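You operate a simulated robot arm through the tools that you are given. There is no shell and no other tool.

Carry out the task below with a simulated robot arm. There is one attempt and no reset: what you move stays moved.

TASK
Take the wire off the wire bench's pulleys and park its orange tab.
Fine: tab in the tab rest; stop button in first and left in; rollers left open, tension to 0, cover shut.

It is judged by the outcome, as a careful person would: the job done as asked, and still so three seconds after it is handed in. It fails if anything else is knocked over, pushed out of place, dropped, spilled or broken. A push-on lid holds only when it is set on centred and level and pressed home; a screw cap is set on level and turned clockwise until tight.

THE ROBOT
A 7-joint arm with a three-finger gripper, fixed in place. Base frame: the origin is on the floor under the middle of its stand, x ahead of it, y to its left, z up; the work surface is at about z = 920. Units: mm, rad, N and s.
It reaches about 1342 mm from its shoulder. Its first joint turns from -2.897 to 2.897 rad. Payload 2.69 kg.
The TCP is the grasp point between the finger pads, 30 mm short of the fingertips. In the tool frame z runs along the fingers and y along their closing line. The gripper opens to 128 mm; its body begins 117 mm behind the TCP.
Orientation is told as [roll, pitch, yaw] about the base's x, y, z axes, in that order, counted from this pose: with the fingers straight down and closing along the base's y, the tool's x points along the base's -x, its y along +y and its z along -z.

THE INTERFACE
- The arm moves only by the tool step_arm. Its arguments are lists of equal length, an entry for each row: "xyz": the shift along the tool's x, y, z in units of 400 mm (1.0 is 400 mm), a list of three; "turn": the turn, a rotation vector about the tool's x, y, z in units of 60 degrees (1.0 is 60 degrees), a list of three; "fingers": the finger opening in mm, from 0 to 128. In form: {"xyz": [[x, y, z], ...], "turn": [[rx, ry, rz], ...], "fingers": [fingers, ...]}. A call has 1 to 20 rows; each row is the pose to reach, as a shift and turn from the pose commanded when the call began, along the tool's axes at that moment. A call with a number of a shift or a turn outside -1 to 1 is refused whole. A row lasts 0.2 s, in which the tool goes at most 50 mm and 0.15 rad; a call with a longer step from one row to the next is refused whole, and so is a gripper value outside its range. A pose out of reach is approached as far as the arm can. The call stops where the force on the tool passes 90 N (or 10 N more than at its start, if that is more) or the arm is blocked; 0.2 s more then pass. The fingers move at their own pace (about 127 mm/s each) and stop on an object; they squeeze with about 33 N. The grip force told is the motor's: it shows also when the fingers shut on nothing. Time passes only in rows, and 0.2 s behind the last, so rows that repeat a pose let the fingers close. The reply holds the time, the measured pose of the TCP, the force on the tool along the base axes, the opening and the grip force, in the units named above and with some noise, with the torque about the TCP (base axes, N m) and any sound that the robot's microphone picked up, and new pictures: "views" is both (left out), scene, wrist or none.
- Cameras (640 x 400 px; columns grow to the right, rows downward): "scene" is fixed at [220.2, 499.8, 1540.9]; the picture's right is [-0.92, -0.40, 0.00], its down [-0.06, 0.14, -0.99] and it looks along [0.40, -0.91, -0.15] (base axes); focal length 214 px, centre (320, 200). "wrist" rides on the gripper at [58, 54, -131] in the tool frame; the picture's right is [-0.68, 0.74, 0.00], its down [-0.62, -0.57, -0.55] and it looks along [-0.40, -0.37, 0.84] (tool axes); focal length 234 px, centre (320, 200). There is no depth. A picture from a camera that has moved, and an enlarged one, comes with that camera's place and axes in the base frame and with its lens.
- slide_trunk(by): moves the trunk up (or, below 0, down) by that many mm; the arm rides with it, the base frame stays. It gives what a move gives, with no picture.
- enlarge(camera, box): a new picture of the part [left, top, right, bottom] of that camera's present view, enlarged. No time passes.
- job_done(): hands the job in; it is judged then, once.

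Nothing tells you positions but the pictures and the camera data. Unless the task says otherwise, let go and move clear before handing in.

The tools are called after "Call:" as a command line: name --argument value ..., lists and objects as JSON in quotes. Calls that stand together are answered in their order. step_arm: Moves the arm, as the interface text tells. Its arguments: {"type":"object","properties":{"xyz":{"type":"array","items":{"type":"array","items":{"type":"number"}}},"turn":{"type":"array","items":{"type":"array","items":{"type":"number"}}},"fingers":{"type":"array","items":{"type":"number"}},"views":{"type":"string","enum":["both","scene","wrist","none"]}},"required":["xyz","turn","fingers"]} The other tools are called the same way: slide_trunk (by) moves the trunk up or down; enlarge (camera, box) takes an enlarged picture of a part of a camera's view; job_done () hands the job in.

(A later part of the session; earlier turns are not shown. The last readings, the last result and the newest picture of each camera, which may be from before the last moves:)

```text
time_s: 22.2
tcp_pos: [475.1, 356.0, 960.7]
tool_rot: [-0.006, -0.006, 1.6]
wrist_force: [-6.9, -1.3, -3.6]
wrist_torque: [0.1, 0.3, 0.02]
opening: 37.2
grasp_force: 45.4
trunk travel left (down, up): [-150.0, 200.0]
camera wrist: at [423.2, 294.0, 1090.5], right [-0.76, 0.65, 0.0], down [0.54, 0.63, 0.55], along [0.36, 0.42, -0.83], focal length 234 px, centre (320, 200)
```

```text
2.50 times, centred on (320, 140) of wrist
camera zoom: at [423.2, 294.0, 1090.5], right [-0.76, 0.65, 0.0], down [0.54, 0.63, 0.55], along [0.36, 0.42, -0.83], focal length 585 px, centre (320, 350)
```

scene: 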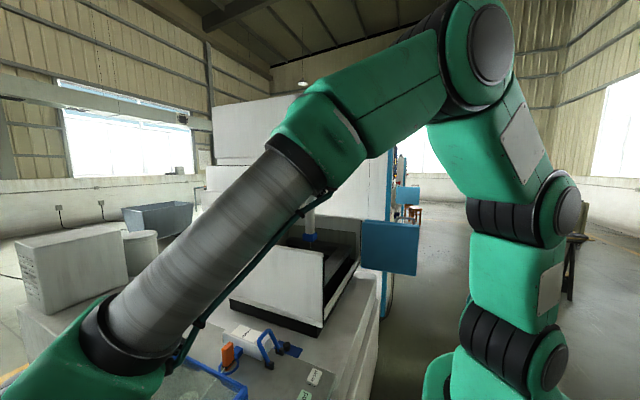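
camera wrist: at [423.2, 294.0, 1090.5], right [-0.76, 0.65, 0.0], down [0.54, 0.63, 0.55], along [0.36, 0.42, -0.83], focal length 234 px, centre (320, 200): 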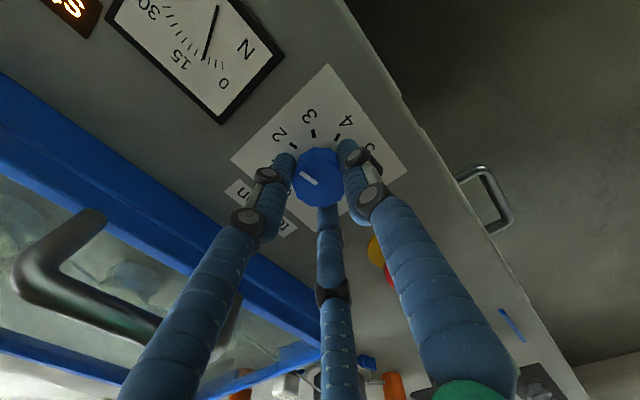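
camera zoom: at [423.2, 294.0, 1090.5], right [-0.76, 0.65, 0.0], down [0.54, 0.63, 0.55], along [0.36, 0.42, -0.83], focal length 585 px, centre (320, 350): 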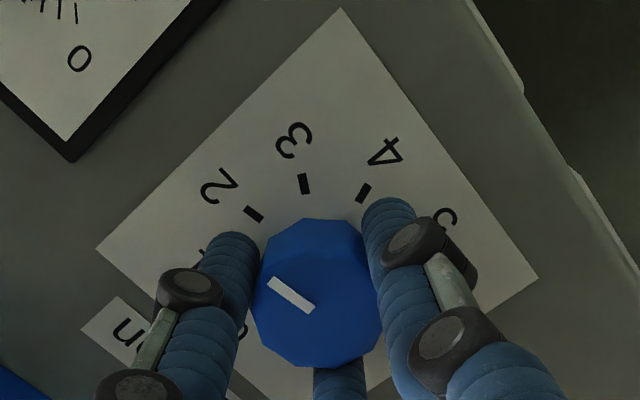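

The dial is at about 2. I'll open, rotate the gripper back 60°, and regrip for the last 80°.

Call:
step_arm --xyz '[[0, 0, 0], [0, 0, 0], [0, 0, 0], [0, 0, 0], [0, 0, 0], [0, 0, 0], [0, 0, 0], [0, 0, 0], [0, 0, 0], [0, 0, 0], [0, 0, 0], [0, 0, 0], [0, 0, 0], [0, 0, 0], [0, 0, 0]]' --turn '[[0, 0, 0], [0, 0, 0], [0, 0, 0.13], [0, 0, 0.26], [0, 0, 0.39], [0, 0, 0.52], [0, 0, 0.65], [0, 0, 0.78], [0, 0, 0.9], [0, 0, 1.0], [0, 0, 1.0], [0, 0, 1.0], [0, 0, 1.0], [0, 0, 1.0], [0, 0, 1.0]]' --fingers '[80, 80, 80, 80, 80, 80, 80, 80, 80, 80, 20, 20, 20, 20, 20]' --views "wrist"

Call:
enlarge --camera "wrist" --box '[220, 60, 420, 220]'

```text
time_s: 25.4
tcp_pos: [474.4, 354.5, 960.0]
tool_rot: [0.002, -0.006, 0.55]
wrist_force: [-1.2, -4.5, 1.1]
wrist_torque: [-0.27, 0.08, 0.02]
opening: 37.2
grasp_force: 44.9
trunk travel left (down, up): [-150.0, 200.0]
camera wrist: at [396.9, 369.0, 1091.0], right [0.19, 0.98, 0.01], down [0.82, -0.16, 0.55], along [0.54, -0.1, -0.83], focal length 234 px, centre (320, 200)
```

wrist: 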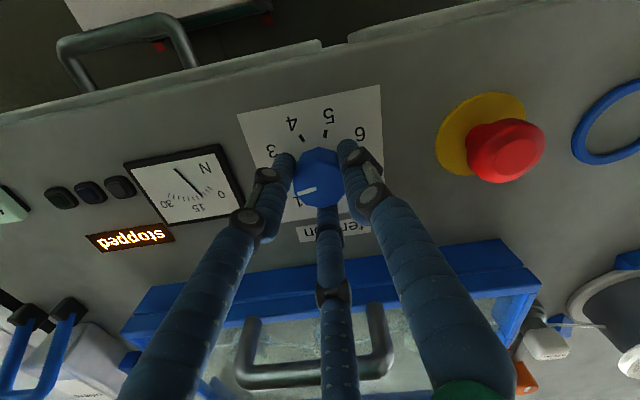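

```text
2.50 times, centred on (320, 140) of wrist
camera zoom: at [396.9, 369.0, 1091.0], right [0.19, 0.98, 0.01], down [0.82, -0.16, 0.55], along [0.54, -0.1, -0.83], focal length 585 px, centre (320, 350)
```

zoom: 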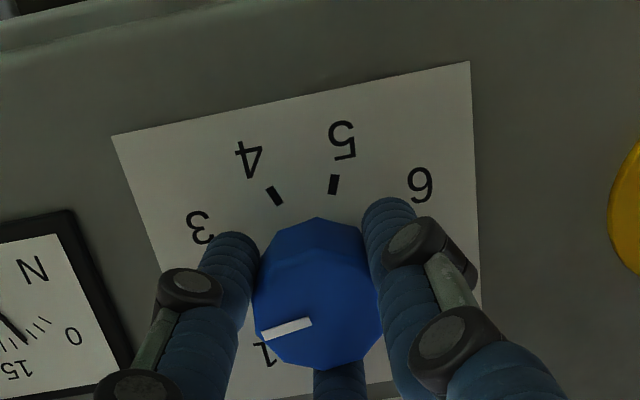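

Call:
step_arm --xyz '[[0, 0, 0], [0, 0, 0], [0, 0, 0], [0, 0, 0], [0, 0, 0], [0, 0, 0], [0, 0, 0], [0, 0, 0]]' --turn '[[0, 0, -0.12], [0, 0, -0.25], [0, 0, -0.38], [0, 0, -0.5], [0, 0, -0.63], [0, 0, -0.76], [0, 0, -0.88], [0, 0, -1.0]]' --fingers '[20, 20, 20, 20, 20, 20, 20, 20]' --views "wrist"

Call:
enlarge --camera "wrist" --box '[220, 60, 420, 220]'

```text
time_s: 27.2
tcp_pos: [475.7, 353.8, 961.1]
tool_rot: [-0.007, -0.005, 1.6]
wrist_force: [-0.6, -9.3, -3.5]
wrist_torque: [-0.29, 0.32, -0.01]
opening: 36.8
grasp_force: 45.3
trunk travel left (down, up): [-150.0, 200.0]
camera wrist: at [422.8, 293.7, 1090.7], right [-0.76, 0.65, 0.0], down [0.54, 0.63, 0.56], along [0.36, 0.42, -0.83], focal length 234 px, centre (320, 200)
```

wrist: 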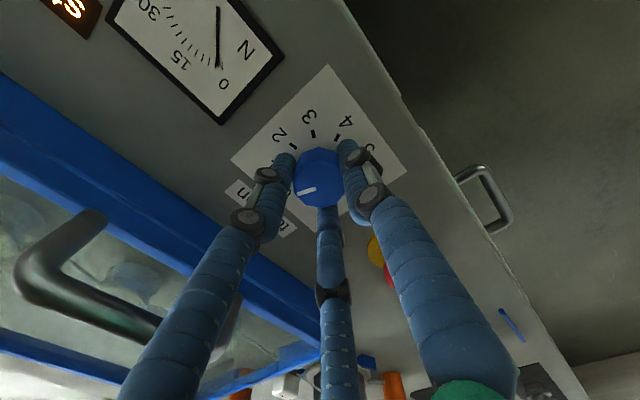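

```text
2.50 times, centred on (320, 140) of wrist
camera zoom: at [422.8, 293.7, 1090.7], right [-0.76, 0.65, 0.0], down [0.54, 0.63, 0.56], along [0.36, 0.42, -0.83], focal length 585 px, centre (320, 350)
```

zoom: 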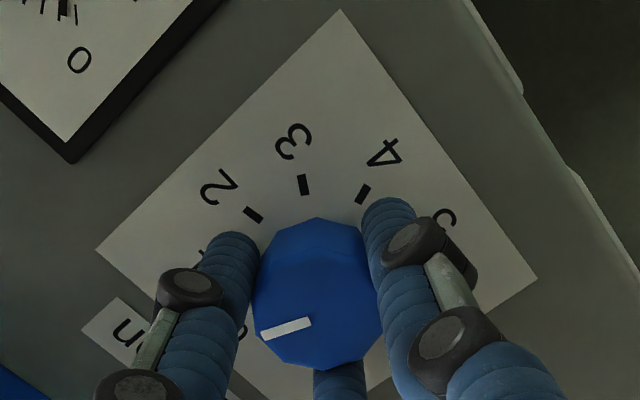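

Call:
step_arm --xyz '[[0, 0, 0], [0, 0, 0], [0, 0, 0], [0, 0, 0]]' --turn '[[0, 0, -0.12], [0, 0, -0.24], [0, 0, -0.34], [0, 0, -0.34]]' --fingers '[20, 20, 20, 20]' --views "wrist"

Call:
enlarge --camera "wrist" --box '[220, 60, 420, 220]'

```text
time_s: 28.2
tcp_pos: [474.6, 355.2, 961.3]
tool_rot: [-0.009, -0.003, 1.953]
wrist_force: [-5.0, -7.0, -2.3]
wrist_torque: [-0.24, 0.21, -0.54]
opening: 37.0
grasp_force: 45.1
trunk travel left (down, up): [-150.0, 200.0]
camera wrist: at [447.0, 279.3, 1090.8], right [-0.94, 0.35, 0.0], down [0.29, 0.78, 0.55], along [0.2, 0.52, -0.83], focal length 234 px, centre (320, 200)
```

wrist: 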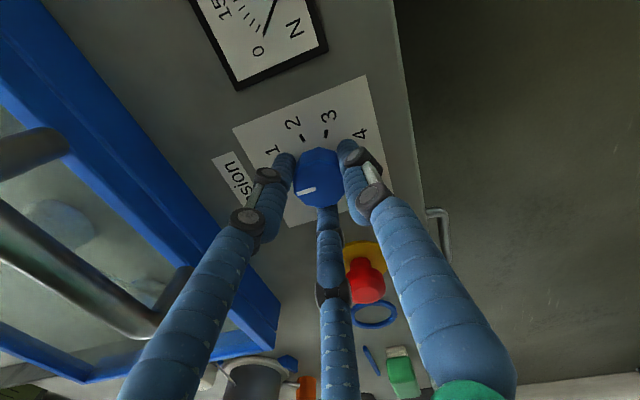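

```text
2.50 times, centred on (320, 140) of wrist
camera zoom: at [447.0, 279.3, 1090.8], right [-0.94, 0.35, 0.0], down [0.29, 0.78, 0.55], along [0.2, 0.52, -0.83], focal length 585 px, centre (320, 350)
```

zoom: 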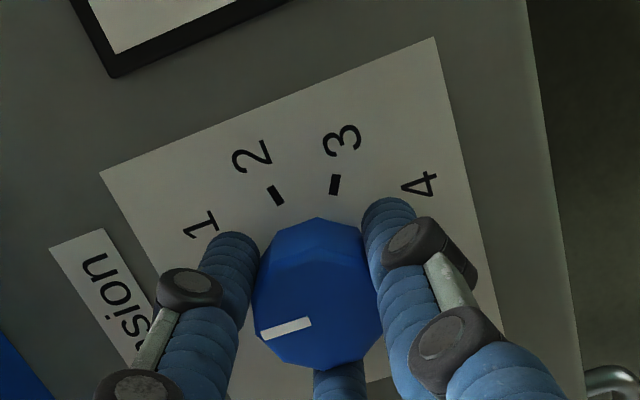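

There's now a −0.54 N·m torque, so the knob is probably at its end stop. I'll release, rise and read the dial.

Call:
step_arm --xyz '[[0, 0, 0], [0, 0, 0], [0, 0, -0.1], [0, 0, -0.2], [0, 0, -0.3]]' --turn '[[0, 0, 0], [0, 0, 0], [0, 0, 0.12], [0, 0, 0.24], [0, 0, 0.36]]' --fingers '[90, 90, 110, 128, 128]' --views "wrist"

Call:
enlarge --camera "wrist" --box '[220, 20, 400, 160]'

```text
time_s: 29.4
tcp_pos: [473.5, 354.5, 1082.0]
tool_rot: [-0.005, -0.005, 1.575]
wrist_force: [0.1, 0.2, 0.3]
wrist_torque: [0.0, 0.02, 0.02]
opening: 127.9
grasp_force: 0.1
trunk travel left (down, up): [-150.0, 200.0]
camera wrist: at [419.5, 295.3, 1211.0], right [-0.74, 0.67, 0.0], down [0.56, 0.62, 0.55], along [0.37, 0.41, -0.83], focal length 234 px, centre (320, 200)
```

wrist: 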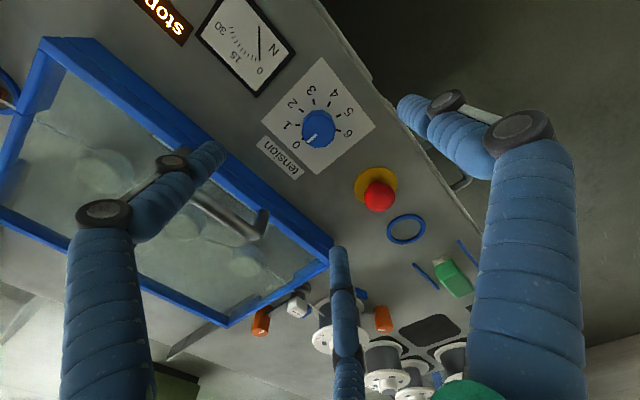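

```text
2.86 times, centred on (310, 90) of wrist
camera zoom: at [419.5, 295.3, 1211.0], right [-0.74, 0.67, 0.0], down [0.56, 0.62, 0.55], along [0.37, 0.41, -0.83], focal length 669 px, centre (349, 514)
```

zoom: 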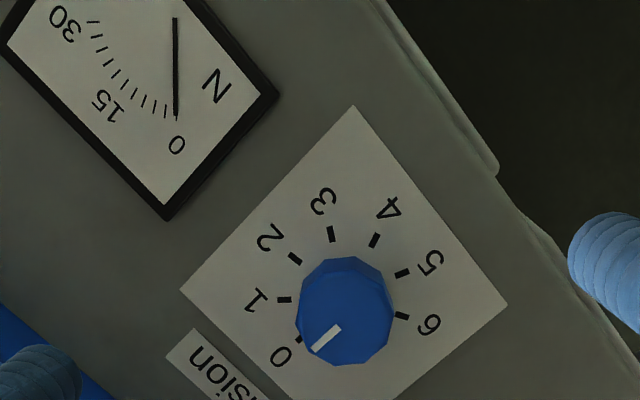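

Dial and gauge both read 0. Next are the rollers; I'll look closely at the lever and housing.

Call:
enlarge --camera "scene" --box '[200, 310, 320, 390]'

Call:
step_arm --xyz '[[0.11, -0.02, -0.05], [0.22, -0.05, -0.08], [0.33, -0.1, -0.1], [0.42, -0.15, -0.12], [0.5, -0.2, -0.12], [0.58, -0.24, -0.12], [0.62, -0.26, -0.12], [0.65, -0.28, -0.12]]' --turn '[[0, 0, 0.125], [0, 0, 0.25], [0, 0, 0.375], [0, 0, 0.5], [0, 0, 0.625], [0, 0, 0.75], [0, 0, 0.875], [0, 0, 1.0]]' --fingers '[128, 128, 128, 128, 128, 128, 128, 128]' --views "both"

```text
5.00 times, centred on (260, 350) of scene
camera zoom: at [220.2, 499.8, 1540.9], right [-0.92, -0.4, 0.0], down [-0.06, 0.14, -0.99], along [0.4, -0.91, -0.15], focal length 1072 px, centre (620, -550)
```

zoom: 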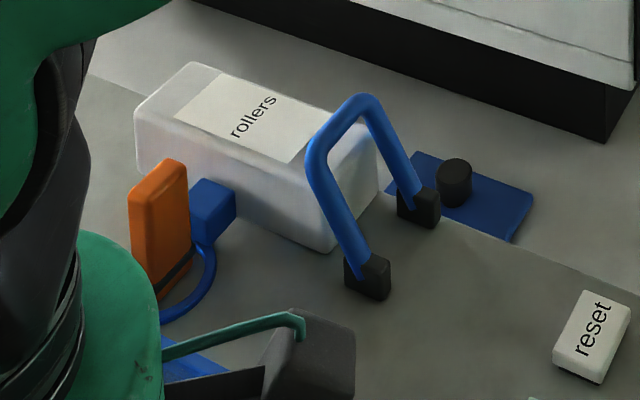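

```text
time_s: 31.2
tcp_pos: [589.4, 93.6, 1128.5]
tool_rot: [0.0, -0.007, 0.527]
wrist_force: [-0.1, 0.0, 0.0]
wrist_torque: [0.01, -0.02, 0.02]
opening: 128.1
grasp_force: 0.1
trunk travel left (down, up): [-150.0, 200.0]
camera wrist: at [510.8, 110.4, 1258.4], right [0.21, 0.98, 0.01], down [0.81, -0.18, 0.55], along [0.54, -0.11, -0.83], focal length 234 px, centre (320, 200)
```

scene: 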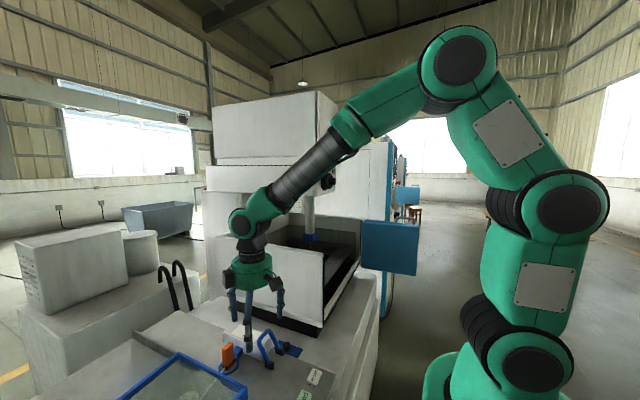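
wrist: 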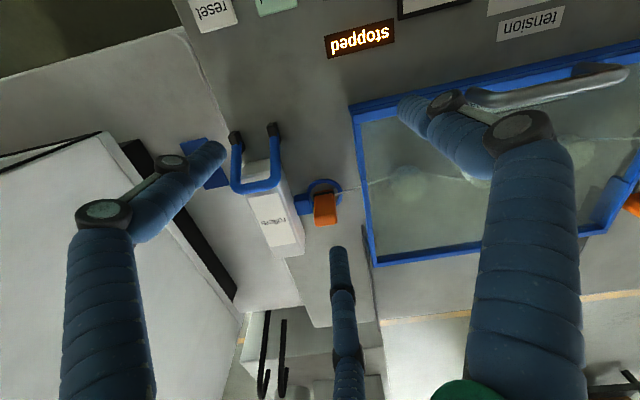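

Call:
enlarge --camera "wrist" --box '[180, 90, 380, 270]'

Call:
enlarge --camera "scene" --box '[200, 310, 320, 390]'

```text
2.22 times, centred on (280, 180) of wrist
camera zoom: at [510.8, 110.4, 1258.4], right [0.21, 0.98, 0.01], down [0.81, -0.18, 0.55], along [0.54, -0.11, -0.83], focal length 520 px, centre (409, 244)
```

zoom: 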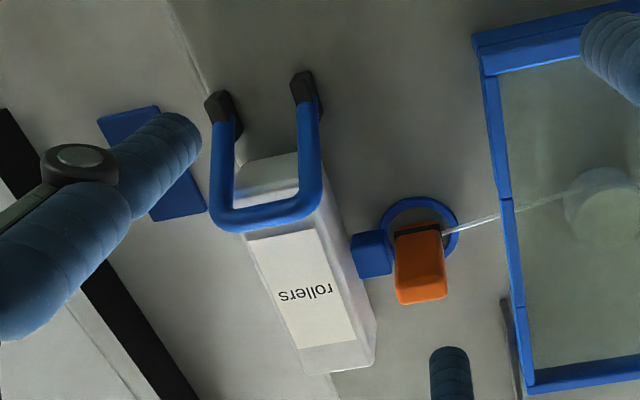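

```text
5.00 times, centred on (260, 350) of scene
camera zoom: at [220.2, 499.8, 1540.9], right [-0.92, -0.4, 0.0], down [-0.06, 0.14, -0.99], along [0.4, -0.91, -0.15], focal length 1072 px, centre (620, -550)
```

zoom: 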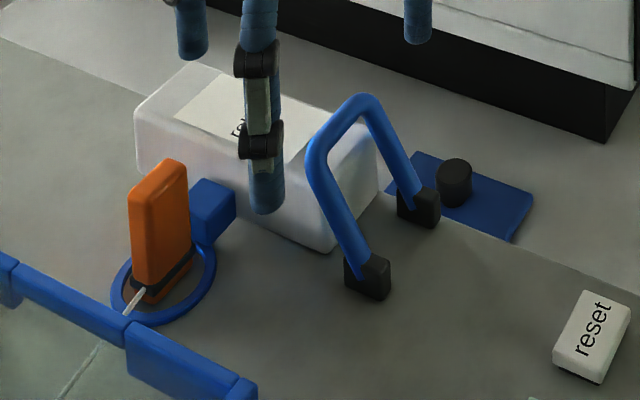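

The lever pivots about y near (592, –, 935), and its crossbar is at about (639, y −29…26, 999), leaning over the housing. I'll cage the crossbar with the fingers and swing it toward −x. First I'll go above it.

Call:
step_arm --xyz '[[-0.001, -0.04, 0.0], [-0.002, -0.08, 0.0], [-0.003, -0.12, 0.03], [-0.004, -0.16, 0.05], [-0.005, -0.2, 0.08], [-0.006, -0.23, 0.1], [-0.0075, -0.26, 0.12], [-0.0085, -0.2815, 0.134], [-0.0085, -0.2815, 0.134]]' --turn '[[0, 0, -0.125], [0, 0, -0.25], [0, 0, -0.375], [0, 0, -0.5], [0, 0, -0.625], [0, 0, -0.75], [0, 0, -0.875], [0, 0, -1.0], [0, 0, -1.0]]' --fingers '[50, 50, 50, 50, 50, 50, 50, 50, 50]' --views "both"

Call:
enlarge --camera "wrist" --box '[200, 50, 440, 250]'

Call:
enlarge --camera "scene" --box '[200, 310, 320, 390]'

```text
time_s: 33.2
tcp_pos: [648.7, -0.4, 1073.7]
tool_rot: [-0.004, -0.006, 1.578]
wrist_force: [1.0, -0.3, -1.1]
wrist_torque: [0.02, 0.01, 0.0]
opening: 50.1
grasp_force: 0.1
trunk travel left (down, up): [-150.0, 200.0]
camera wrist: at [595.5, -60.7, 1203.9], right [-0.74, 0.67, 0.0], down [0.56, 0.62, 0.56], along [0.37, 0.41, -0.83], focal length 234 px, centre (320, 200)
```

scene: 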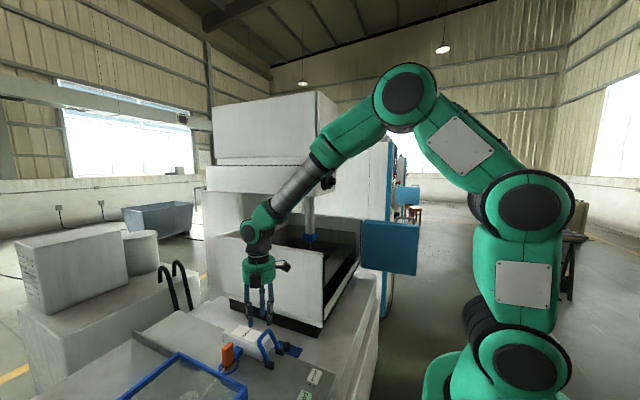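
wrist: 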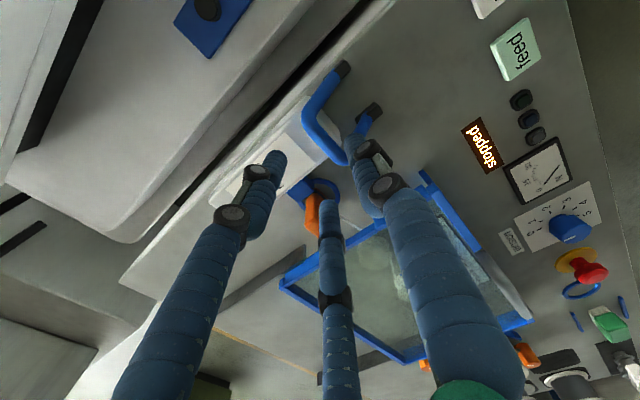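

```text
2.00 times, centred on (320, 150) of wrist
camera zoom: at [595.5, -60.7, 1203.9], right [-0.74, 0.67, 0.0], down [0.56, 0.62, 0.56], along [0.37, 0.41, -0.83], focal length 468 px, centre (320, 300)
```

zoom: 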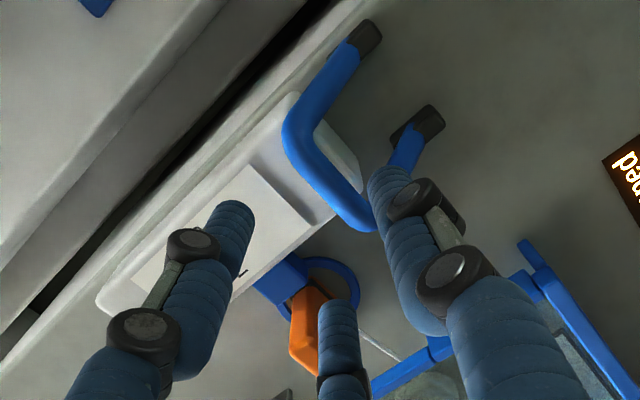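

```text
5.00 times, centred on (260, 350) of scene
camera zoom: at [220.2, 499.8, 1540.9], right [-0.92, -0.4, 0.0], down [-0.06, 0.14, -0.99], along [0.4, -0.91, -0.15], focal length 1072 px, centre (620, -550)
```

zoom: 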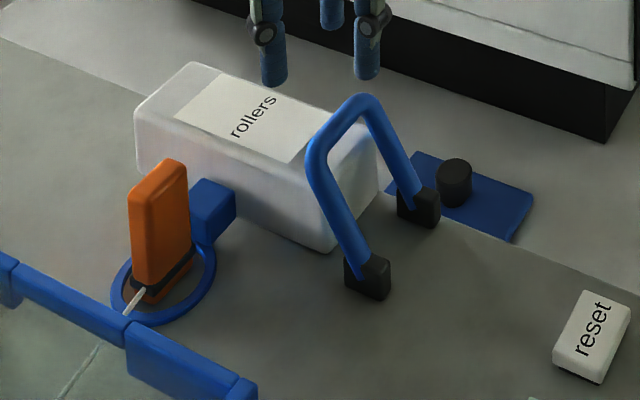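

The crossbar sits between the thumb and the other two fingers in plan. I'll lower over it with the tips just above the housing top.

Call:
step_arm --xyz '[[0.014, -0.003, 0.05], [0.014, -0.003, 0.1], [0.014, -0.003, 0.125], [0.014, -0.003, 0.1367], [0.014, -0.003, 0.1367]]' --turn '[[0, 0, 0], [0, 0, 0], [0, 0, 0], [0, 0, 0], [0, 0, 0]]' --fingers '[50, 50, 50, 50, 50]' --views "both"

Call:
enlarge --camera "wrist" --box '[220, 70, 420, 250]'

Call:
enlarge --camera "scene" --box '[200, 310, 320, 390]'

```text
time_s: 34.5
tcp_pos: [649.4, -6.9, 1019.0]
tool_rot: [-0.004, -0.006, 1.576]
wrist_force: [0.6, -0.5, 0.2]
wrist_torque: [0.0, 0.01, -0.02]
opening: 49.6
grasp_force: 0.0
trunk travel left (down, up): [-150.0, 200.0]
camera wrist: at [595.2, -67.1, 1149.1], right [-0.74, 0.67, 0.0], down [0.56, 0.62, 0.56], along [0.37, 0.41, -0.83], focal length 234 px, centre (320, 200)
```

scene: 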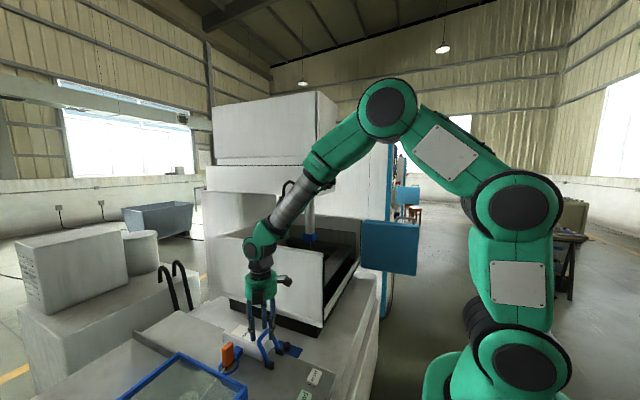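
wrist: 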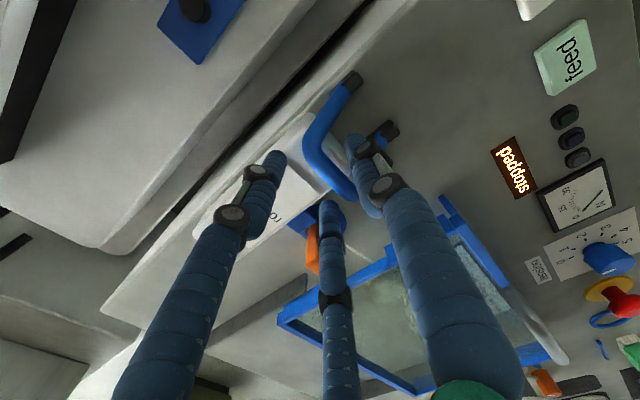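

```text
2.22 times, centred on (320, 160) of wrist
camera zoom: at [595.2, -67.1, 1149.1], right [-0.74, 0.67, 0.0], down [0.56, 0.62, 0.56], along [0.37, 0.41, -0.83], focal length 520 px, centre (320, 289)
```

zoom: 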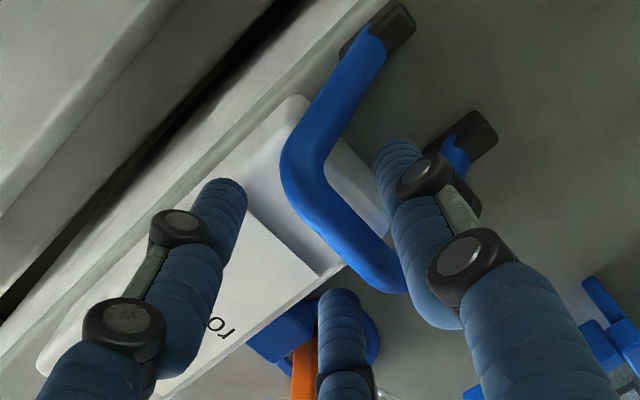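

```text
5.00 times, centred on (260, 350) of scene
camera zoom: at [220.2, 499.8, 1540.9], right [-0.92, -0.4, 0.0], down [-0.06, 0.14, -0.99], along [0.4, -0.91, -0.15], focal length 1072 px, centre (620, -550)
```

zoom: 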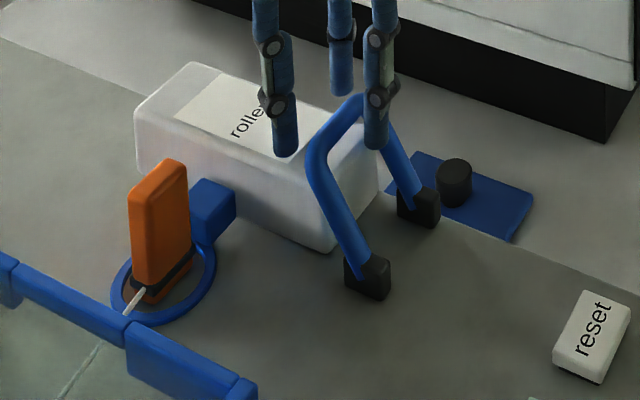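

The thumb is inside the U on the −x side and the other two fingers are behind the crossbar. I'll narrow the cage and swing the lever along its arc toward −x.

Call:
step_arm --xyz '[[0, 0.01, 0], [0, 0.01, 0], [0, 0.0335, -0.013], [0, 0.065, -0.028], [0, 0.099, -0.037], [0, 0.1335, -0.04], [0, 0.168, -0.037], [0, 0.202, -0.028]]' --turn '[[0, 0, 0], [0, 0, 0], [0, 0, 0], [0, 0, 0], [0, 0, 0], [0, 0, 0], [0, 0, 0], [0, 0, 0]]' --fingers '[26, 26, 26, 26, 26, 26, 26, 26]' --views "both"

Call:
enlarge --camera "scene" --box '[200, 310, 320, 390]'

```text
time_s: 36.2
tcp_pos: [567.5, -6.9, 1029.0]
tool_rot: [-0.005, -0.005, 1.575]
wrist_force: [-2.5, 3.5, 10.4]
wrist_torque: [0.17, 0.19, -0.04]
opening: 29.2
grasp_force: 1.0
trunk travel left (down, up): [-150.0, 200.0]
camera wrist: at [514.0, -66.2, 1160.2], right [-0.74, 0.67, 0.0], down [0.56, 0.62, 0.56], along [0.37, 0.41, -0.83], focal length 234 px, centre (320, 200)
```

scene: 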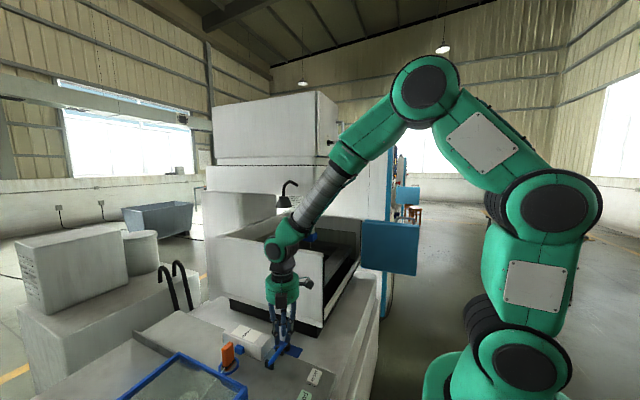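
wrist: 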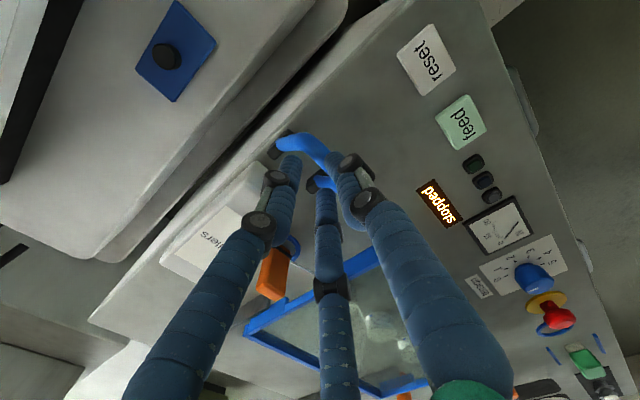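

```text
5.00 times, centred on (260, 350) of scene
camera zoom: at [220.2, 499.8, 1540.9], right [-0.92, -0.4, 0.0], down [-0.06, 0.14, -0.99], along [0.4, -0.91, -0.15], focal length 1072 px, centre (620, -550)
```

zoom: 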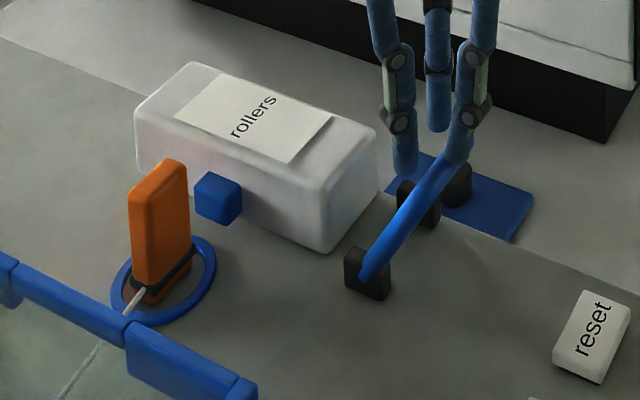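

The lever swung over and the blue jaw pulled back from the tab. I'll continue a little to find the lever's open stop.

Call:
step_arm --xyz '[[0, 0.016, 0.007], [0, 0.0315, 0.0148], [0, 0.042, 0.022], [0, 0.052, 0.0295]]' --turn '[[0, 0, 0], [0, 0, 0], [0, 0, 0], [0, 0, 0]]' --fingers '[28, 28, 28, 28]' --views "both"

Call:
enlarge --camera "scene" --box '[200, 310, 320, 390]'

```text
time_s: 37.4
tcp_pos: [561.8, -5.1, 1028.7]
tool_rot: [-0.035, -0.007, 1.577]
wrist_force: [8.3, -2.3, 12.0]
wrist_torque: [-0.19, -0.3, 0.2]
opening: 30.9
grasp_force: 2.4
trunk travel left (down, up): [-150.0, 200.0]
stopped in row 4: the force on the tool passed its limit at 91 N (the readings are from after the stop); the commanded pose is now the measured one
camera wrist: at [504.0, -65.5, 1156.0], right [-0.74, 0.67, -0.02], down [0.54, 0.62, 0.57], along [0.4, 0.41, -0.82], focal length 234 px, centre (320, 200)
```

scene: 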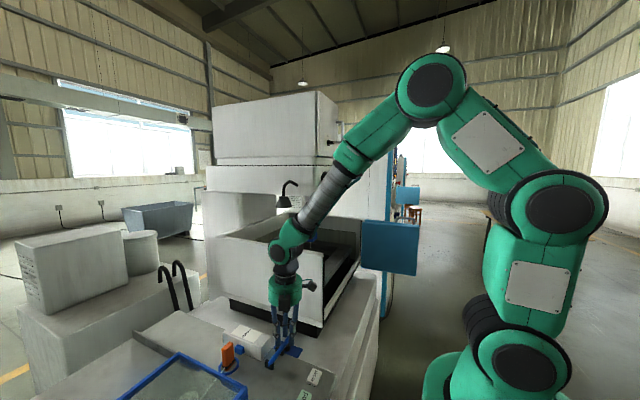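
wrist: 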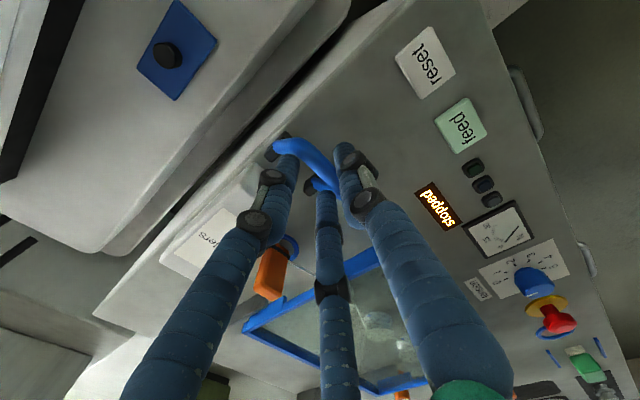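

```text
5.00 times, centred on (260, 350) of scene
camera zoom: at [220.2, 499.8, 1540.9], right [-0.92, -0.4, 0.0], down [-0.06, 0.14, -0.99], along [0.4, -0.91, -0.15], focal length 1072 px, centre (620, -550)
```

zoom: 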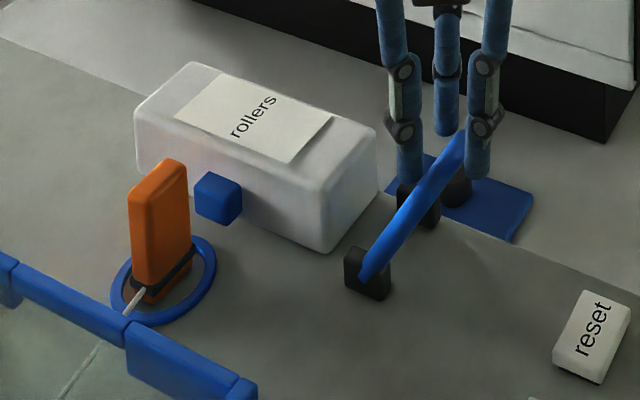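

The lever is at its open stop. I'll open the fingers, rise straight up and level the tool.

Call:
step_arm --xyz '[[0, -0.01, 0], [0, -0.01, 0], [0, -0.01, -0.1], [0, -0.01, -0.2], [0, -0.01, -0.3]]' --turn '[[0, 0, 0], [0, 0, 0], [0, -0.015, 0], [0, -0.033, 0], [0, -0.033, 0]]' --fingers '[50, 55, 55, 55, 80]' --views "both"

Call:
enlarge --camera "scene" --box '[200, 310, 320, 390]'

```text
time_s: 38.6
tcp_pos: [560.6, -7.4, 1148.6]
tool_rot: [-0.029, -0.042, 1.577]
wrist_force: [-0.4, 0.4, 0.2]
wrist_torque: [0.01, -0.01, 0.03]
opening: 80.0
grasp_force: 0.1
trunk travel left (down, up): [-150.0, 200.0]
camera wrist: at [503.5, -71.6, 1274.8], right [-0.74, 0.67, 0.01], down [0.54, 0.6, 0.59], along [0.39, 0.44, -0.81], focal length 234 px, centre (320, 200)
```

scene: 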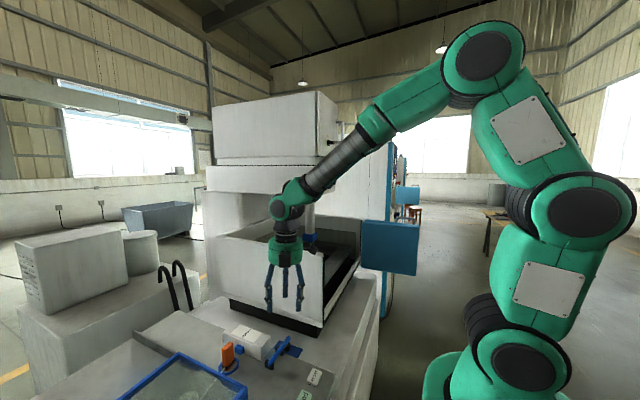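
wrist: 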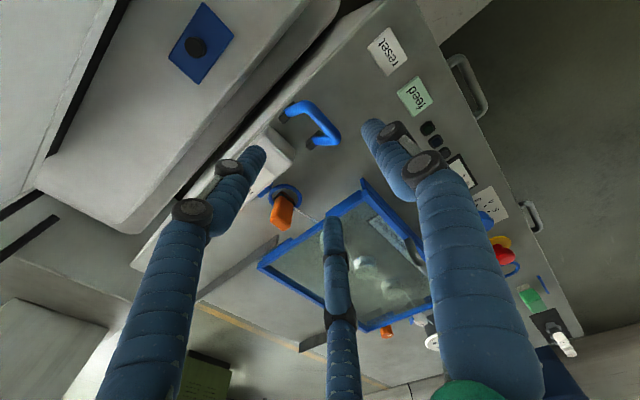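

```text
5.00 times, centred on (260, 350) of scene
camera zoom: at [220.2, 499.8, 1540.9], right [-0.92, -0.4, 0.0], down [-0.06, 0.14, -0.99], along [0.4, -0.91, -0.15], focal length 1072 px, centre (620, -550)
```

zoom: 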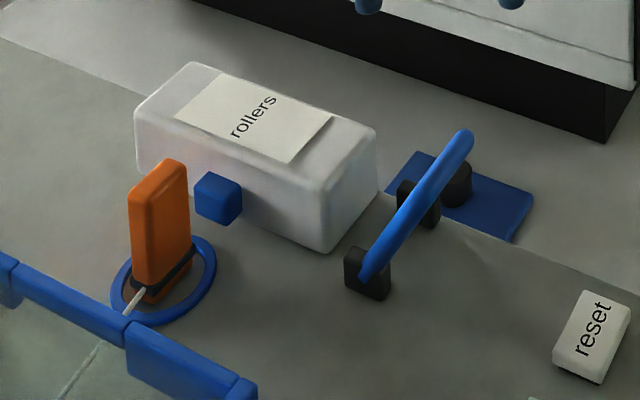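

The rollers are open and the lever stays put. Now I'll level the tool and move to the front of the cover to study its handle.

Call:
step_arm --xyz '[[-0.09, 0.03, 0], [-0.18, 0.06, 0], [-0.27, 0.09, 0], [-0.36, 0.12, 0.01]]' --turn '[[-0.01, 0.015, 0], [-0.02, 0.03, 0], [-0.0277, 0.04, 0], [-0.0277, 0.04, 0]]' --fingers '[128, 128, 128, 128]' --views "none"

Call:
step_arm --xyz '[[-0.05, 0.02, 0.01], [-0.1, 0.04, 0.02], [-0.16, 0.06, 0.03], [-0.22, 0.08, 0.04], [-0.28, 0.1, 0.05], [-0.33, 0.11, 0.05], [-0.37, 0.12, 0.06], [-0.4, 0.12, 0.06]]' --turn '[[0, 0, 0.125], [0, 0, 0.25], [0, 0, 0.375], [0, 0, 0.5], [0, 0, 0.625], [0, 0, 0.75], [0, 0, 0.875], [0, 0, 1.0]]' --fingers '[128, 128, 128, 128, 128, 128, 128, 128]' --views "both"

```text
time_s: 39.6
tcp_pos: [511.6, 139.0, 1145.0]
tool_rot: [0.0, 0.002, 1.578]
wrist_force: [0.8, 0.4, 0.9]
wrist_torque: [-0.01, 0.01, 0.04]
opening: 127.9
grasp_force: 0.1
trunk travel left (down, up): [-150.0, 200.0]
```

```text
time_s: 41.4
tcp_pos: [461.3, 295.6, 1122.2]
tool_rot: [-0.003, 0.0, 0.529]
wrist_force: [-0.1, 0.2, -0.4]
wrist_torque: [0.0, -0.02, 0.01]
opening: 128.2
grasp_force: 0.0
trunk travel left (down, up): [-150.0, 200.0]
camera wrist: at [384.9, 313.9, 1252.4], right [0.21, 0.98, 0.0], down [0.82, -0.18, 0.55], along [0.54, -0.12, -0.84], focal length 234 px, centre (320, 200)
```

scene: 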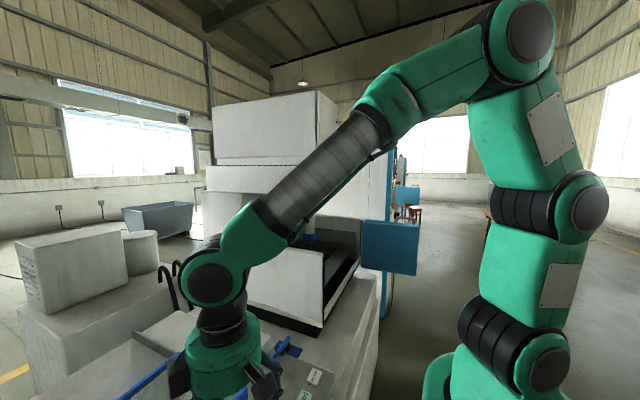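
wrist: 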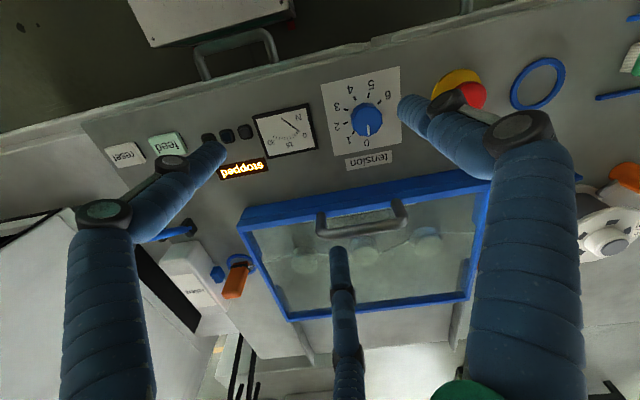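

Call:
enlarge --camera "wrist" --box '[220, 160, 500, 330]'

Call:
enlarge --camera "wrist" --box '[290, 180, 430, 260]'

```text
2.29 times, centred on (360, 245) of wrist
camera zoom: at [384.9, 313.9, 1252.4], right [0.21, 0.98, 0.0], down [0.82, -0.18, 0.55], along [0.54, -0.12, -0.84], focal length 535 px, centre (229, 97)
```

zoom: 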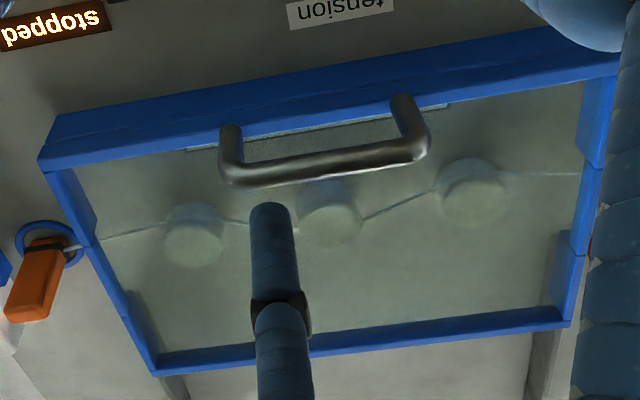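

```text
4.57 times, centred on (360, 220) of wrist
camera zoom: at [384.9, 313.9, 1252.4], right [0.21, 0.98, 0.0], down [0.82, -0.18, 0.55], along [0.54, -0.12, -0.84], focal length 1070 px, centre (137, 109)
```

zoom: 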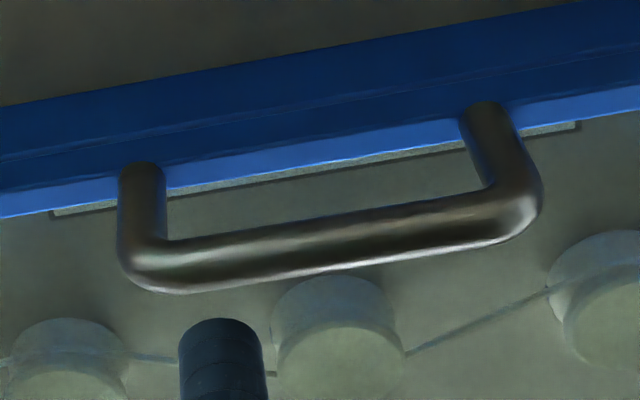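

The handle bar runs along y at about (587, 275–395, 1020) and the hinge is at the far edge, x ≈ 857. I'll move above the bar with the closing line along x, ready to grip it.

Call:
step_arm --xyz '[[-0.04, -0.01, 0.0], [-0.08, -0.02, 0.0], [-0.13, -0.03, 0.02], [-0.18, -0.045, 0.04], [-0.23, -0.055, 0.06], [-0.27, -0.065, 0.08], [-0.31, -0.075, 0.1], [-0.338, -0.084, 0.118], [-0.338, -0.084, 0.118]]' --turn '[[0, 0, -0.125], [0, 0, -0.25], [0, 0, -0.375], [0, 0, -0.5], [0, 0, -0.625], [0, 0, -0.75], [0, 0, -0.875], [0, 0, -1.0], [0, 0, -1.0]]' --fingers '[100, 80, 60, 60, 60, 60, 60, 60, 60]' --views "wrist"

Call:
enlarge --camera "wrist" --box '[200, 60, 460, 250]'

```text
time_s: 43.4
tcp_pos: [595.2, 334.7, 1075.3]
tool_rot: [-0.001, 0.003, 1.581]
wrist_force: [0.3, 0.1, 0.2]
wrist_torque: [0.0, 0.04, 0.02]
opening: 60.2
grasp_force: 0.0
trunk travel left (down, up): [-150.0, 200.0]
camera wrist: at [543.3, 276.7, 1205.3], right [-0.74, 0.67, 0.0], down [0.56, 0.62, 0.55], along [0.37, 0.41, -0.84], focal length 234 px, centre (320, 200)
```

wrist: 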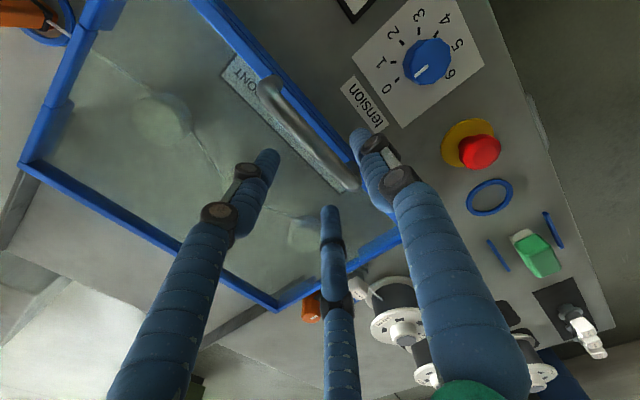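

```text
2.11 times, centred on (330, 155) of wrist
camera zoom: at [543.3, 276.7, 1205.3], right [-0.74, 0.67, 0.0], down [0.56, 0.62, 0.55], along [0.37, 0.41, -0.84], focal length 493 px, centre (299, 295)
```

zoom: 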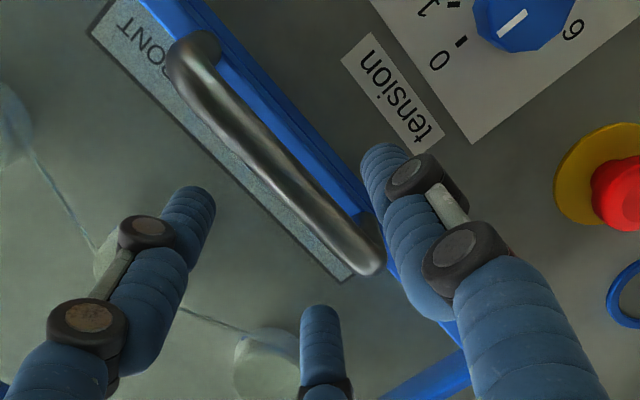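

Call:
step_arm --xyz '[[0.025, -0.005, 0.05], [0.025, -0.005, 0.1], [0.025, -0.005, 0.1325], [0.025, -0.005, 0.1325]]' --turn '[[0, 0, 0], [0, 0, 0], [0, 0, 0], [0, 0, 0]]' --fingers '[60, 60, 60, 60]' --views "wrist"

Call:
enlarge --camera "wrist" --box '[200, 60, 460, 250]'

```text
time_s: 44.4
tcp_pos: [596.5, 325.7, 1021.3]
tool_rot: [-0.002, 0.001, 1.578]
wrist_force: [1.1, -0.2, 0.4]
wrist_torque: [0.01, 0.04, 0.03]
opening: 60.3
grasp_force: 0.0
trunk travel left (down, up): [-150.0, 200.0]
camera wrist: at [544.0, 266.9, 1152.2], right [-0.74, 0.67, 0.0], down [0.56, 0.62, 0.55], along [0.37, 0.4, -0.84], focal length 234 px, centre (320, 200)
```

wrist: 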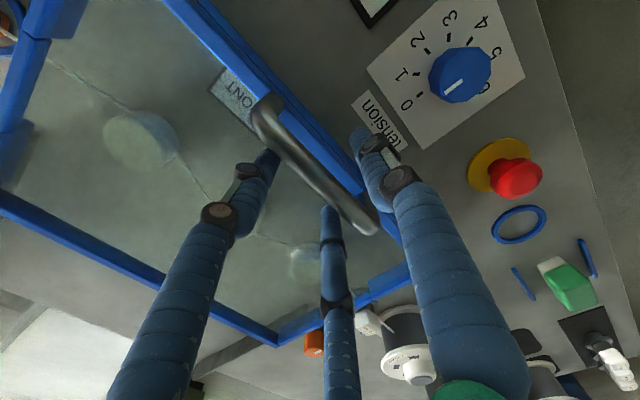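

```text
2.11 times, centred on (330, 155) of wrist
camera zoom: at [544.0, 266.9, 1152.2], right [-0.74, 0.67, 0.0], down [0.56, 0.62, 0.55], along [0.37, 0.4, -0.84], focal length 493 px, centre (299, 295)
```

zoom: 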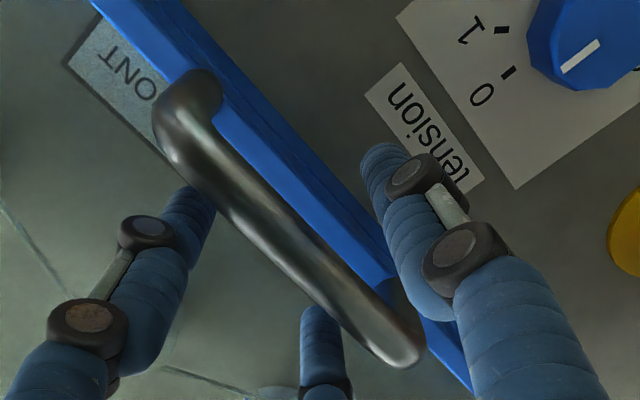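

The bar lies between the thumb and the two other fingers. I'll close on it.

Call:
step_arm --xyz '[[0, 0.01, 0], [0, 0.019, 0], [0, 0.019, 0], [0, 0.019, 0], [0, 0.019, 0]]' --turn '[[0, 0, 0], [0, 0, 0], [0, 0, 0], [0, 0, 0], [0, 0, 0]]' --fingers '[40, 5, 5, 5, 5]' --views "wrist"

Call:
enlarge --camera "wrist" --box '[200, 60, 460, 250]'

```text
time_s: 45.6
tcp_pos: [596.1, 328.5, 1022.8]
tool_rot: [-0.009, -0.002, 1.578]
wrist_force: [71.4, 12.4, -0.7]
wrist_torque: [-0.52, -0.43, -0.83]
opening: 24.5
grasp_force: 44.7
trunk travel left (down, up): [-150.0, 200.0]
camera wrist: at [543.0, 268.8, 1153.5], right [-0.74, 0.67, 0.0], down [0.56, 0.62, 0.55], along [0.38, 0.41, -0.83], focal length 234 px, centre (320, 200)
```

wrist: 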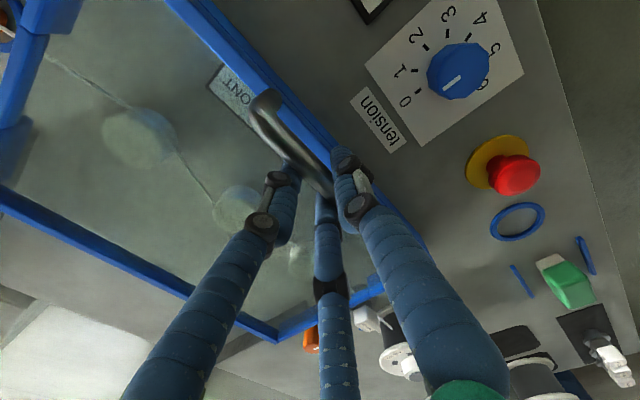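

```text
2.11 times, centred on (330, 155) of wrist
camera zoom: at [543.0, 268.8, 1153.5], right [-0.74, 0.67, 0.0], down [0.56, 0.62, 0.55], along [0.38, 0.41, -0.83], focal length 493 px, centre (299, 295)
```

zoom: 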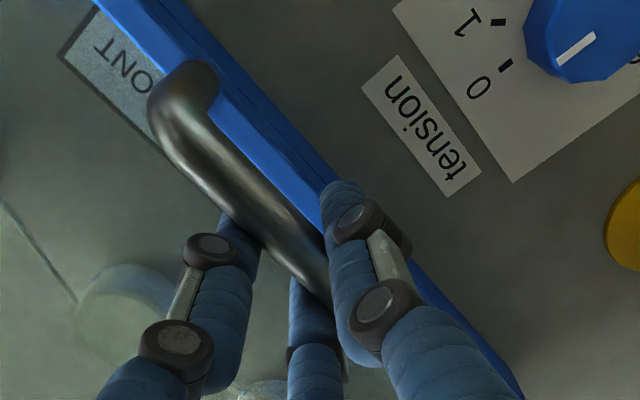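

The bar is gripped. I'll relax the side load and start lifting along the hinge arc, checking the force.

Call:
step_arm --xyz '[[0, -0.0175, 0], [0, -0.0175, 0], [0, -0.0255, -0.0345], [0, -0.0355, -0.0685], [0, -0.051, -0.113], [0, -0.051, -0.113]]' --turn '[[0, 0, 0], [0, 0, 0], [0, 0, 0], [0, 0, 0], [0, 0, 0], [0, 0, 0]]' --fingers '[5, 5, 5, 5, 5, 5]' --views "both"

```text
time_s: 47.0
tcp_pos: [609.4, 325.8, 1069.4]
tool_rot: [-0.002, 0.002, 1.578]
wrist_force: [0.0, -0.1, 0.7]
wrist_torque: [0.03, 0.04, 0.01]
opening: 5.1
grasp_force: 0.0
trunk travel left (down, up): [-150.0, 200.0]
camera wrist: at [556.8, 267.2, 1200.2], right [-0.74, 0.67, 0.0], down [0.56, 0.62, 0.55], along [0.37, 0.41, -0.84], focal length 234 px, centre (320, 200)
```

scene: 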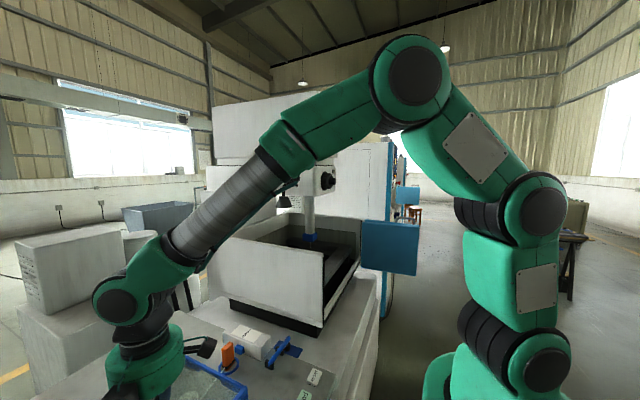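
wrist: 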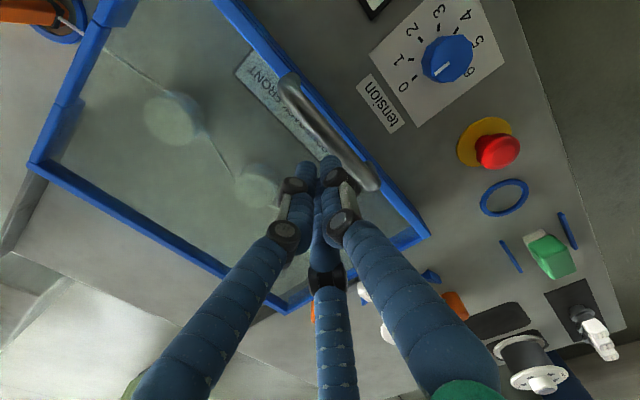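

The grip slipped because the bar is lower (z ≈ 997) than I assumed, so I only held it at the fingertips. The lid is still shut. I'll reopen and grip about 20 mm deeper.

Call:
step_arm --xyz '[[0, 0.0325, 0], [0, 0.0325, 0], [0, 0.0325, 0.08], [0, 0.0325, 0.12], [0, 0.0325, 0.145], [0, 0.0325, 0.165], [0, 0.0325, 0.165]]' --turn '[[0, 0, 0], [0, 0, 0], [0, 0, 0], [0, 0, 0], [0, 0, 0], [0, 0, 0], [0, 0, 0]]' --fingers '[60, 60, 60, 60, 60, 60, 60]' --views "wrist"

Call:
enlarge --camera "wrist" --box '[200, 60, 460, 250]'

```text
time_s: 48.6
tcp_pos: [598.4, 325.8, 1001.5]
tool_rot: [-0.003, 0.002, 1.578]
wrist_force: [0.8, -0.5, -0.2]
wrist_torque: [-0.02, 0.02, 0.0]
opening: 60.2
grasp_force: 0.1
trunk travel left (down, up): [-150.0, 200.0]
camera wrist: at [544.6, 267.6, 1132.5], right [-0.74, 0.67, 0.0], down [0.56, 0.62, 0.55], along [0.37, 0.4, -0.84], focal length 234 px, centre (320, 200)
```

wrist: 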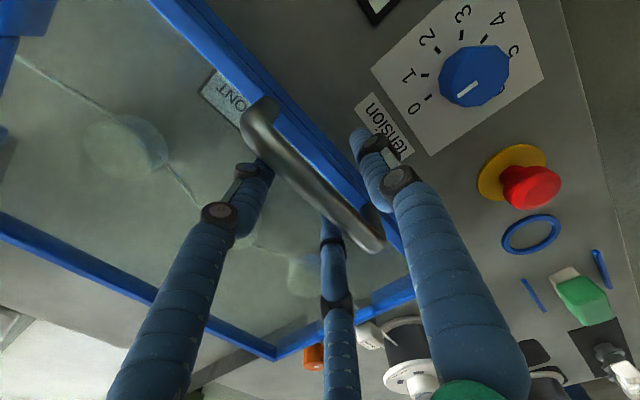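

```text
2.11 times, centred on (330, 155) of wrist
camera zoom: at [544.6, 267.6, 1132.5], right [-0.74, 0.67, 0.0], down [0.56, 0.62, 0.55], along [0.37, 0.4, -0.84], focal length 493 px, centre (299, 295)
```

zoom: 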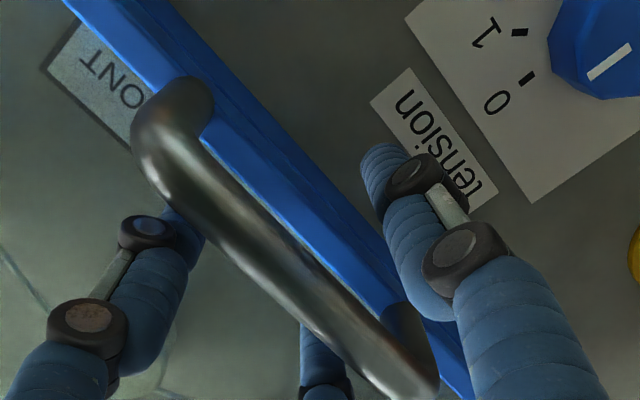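

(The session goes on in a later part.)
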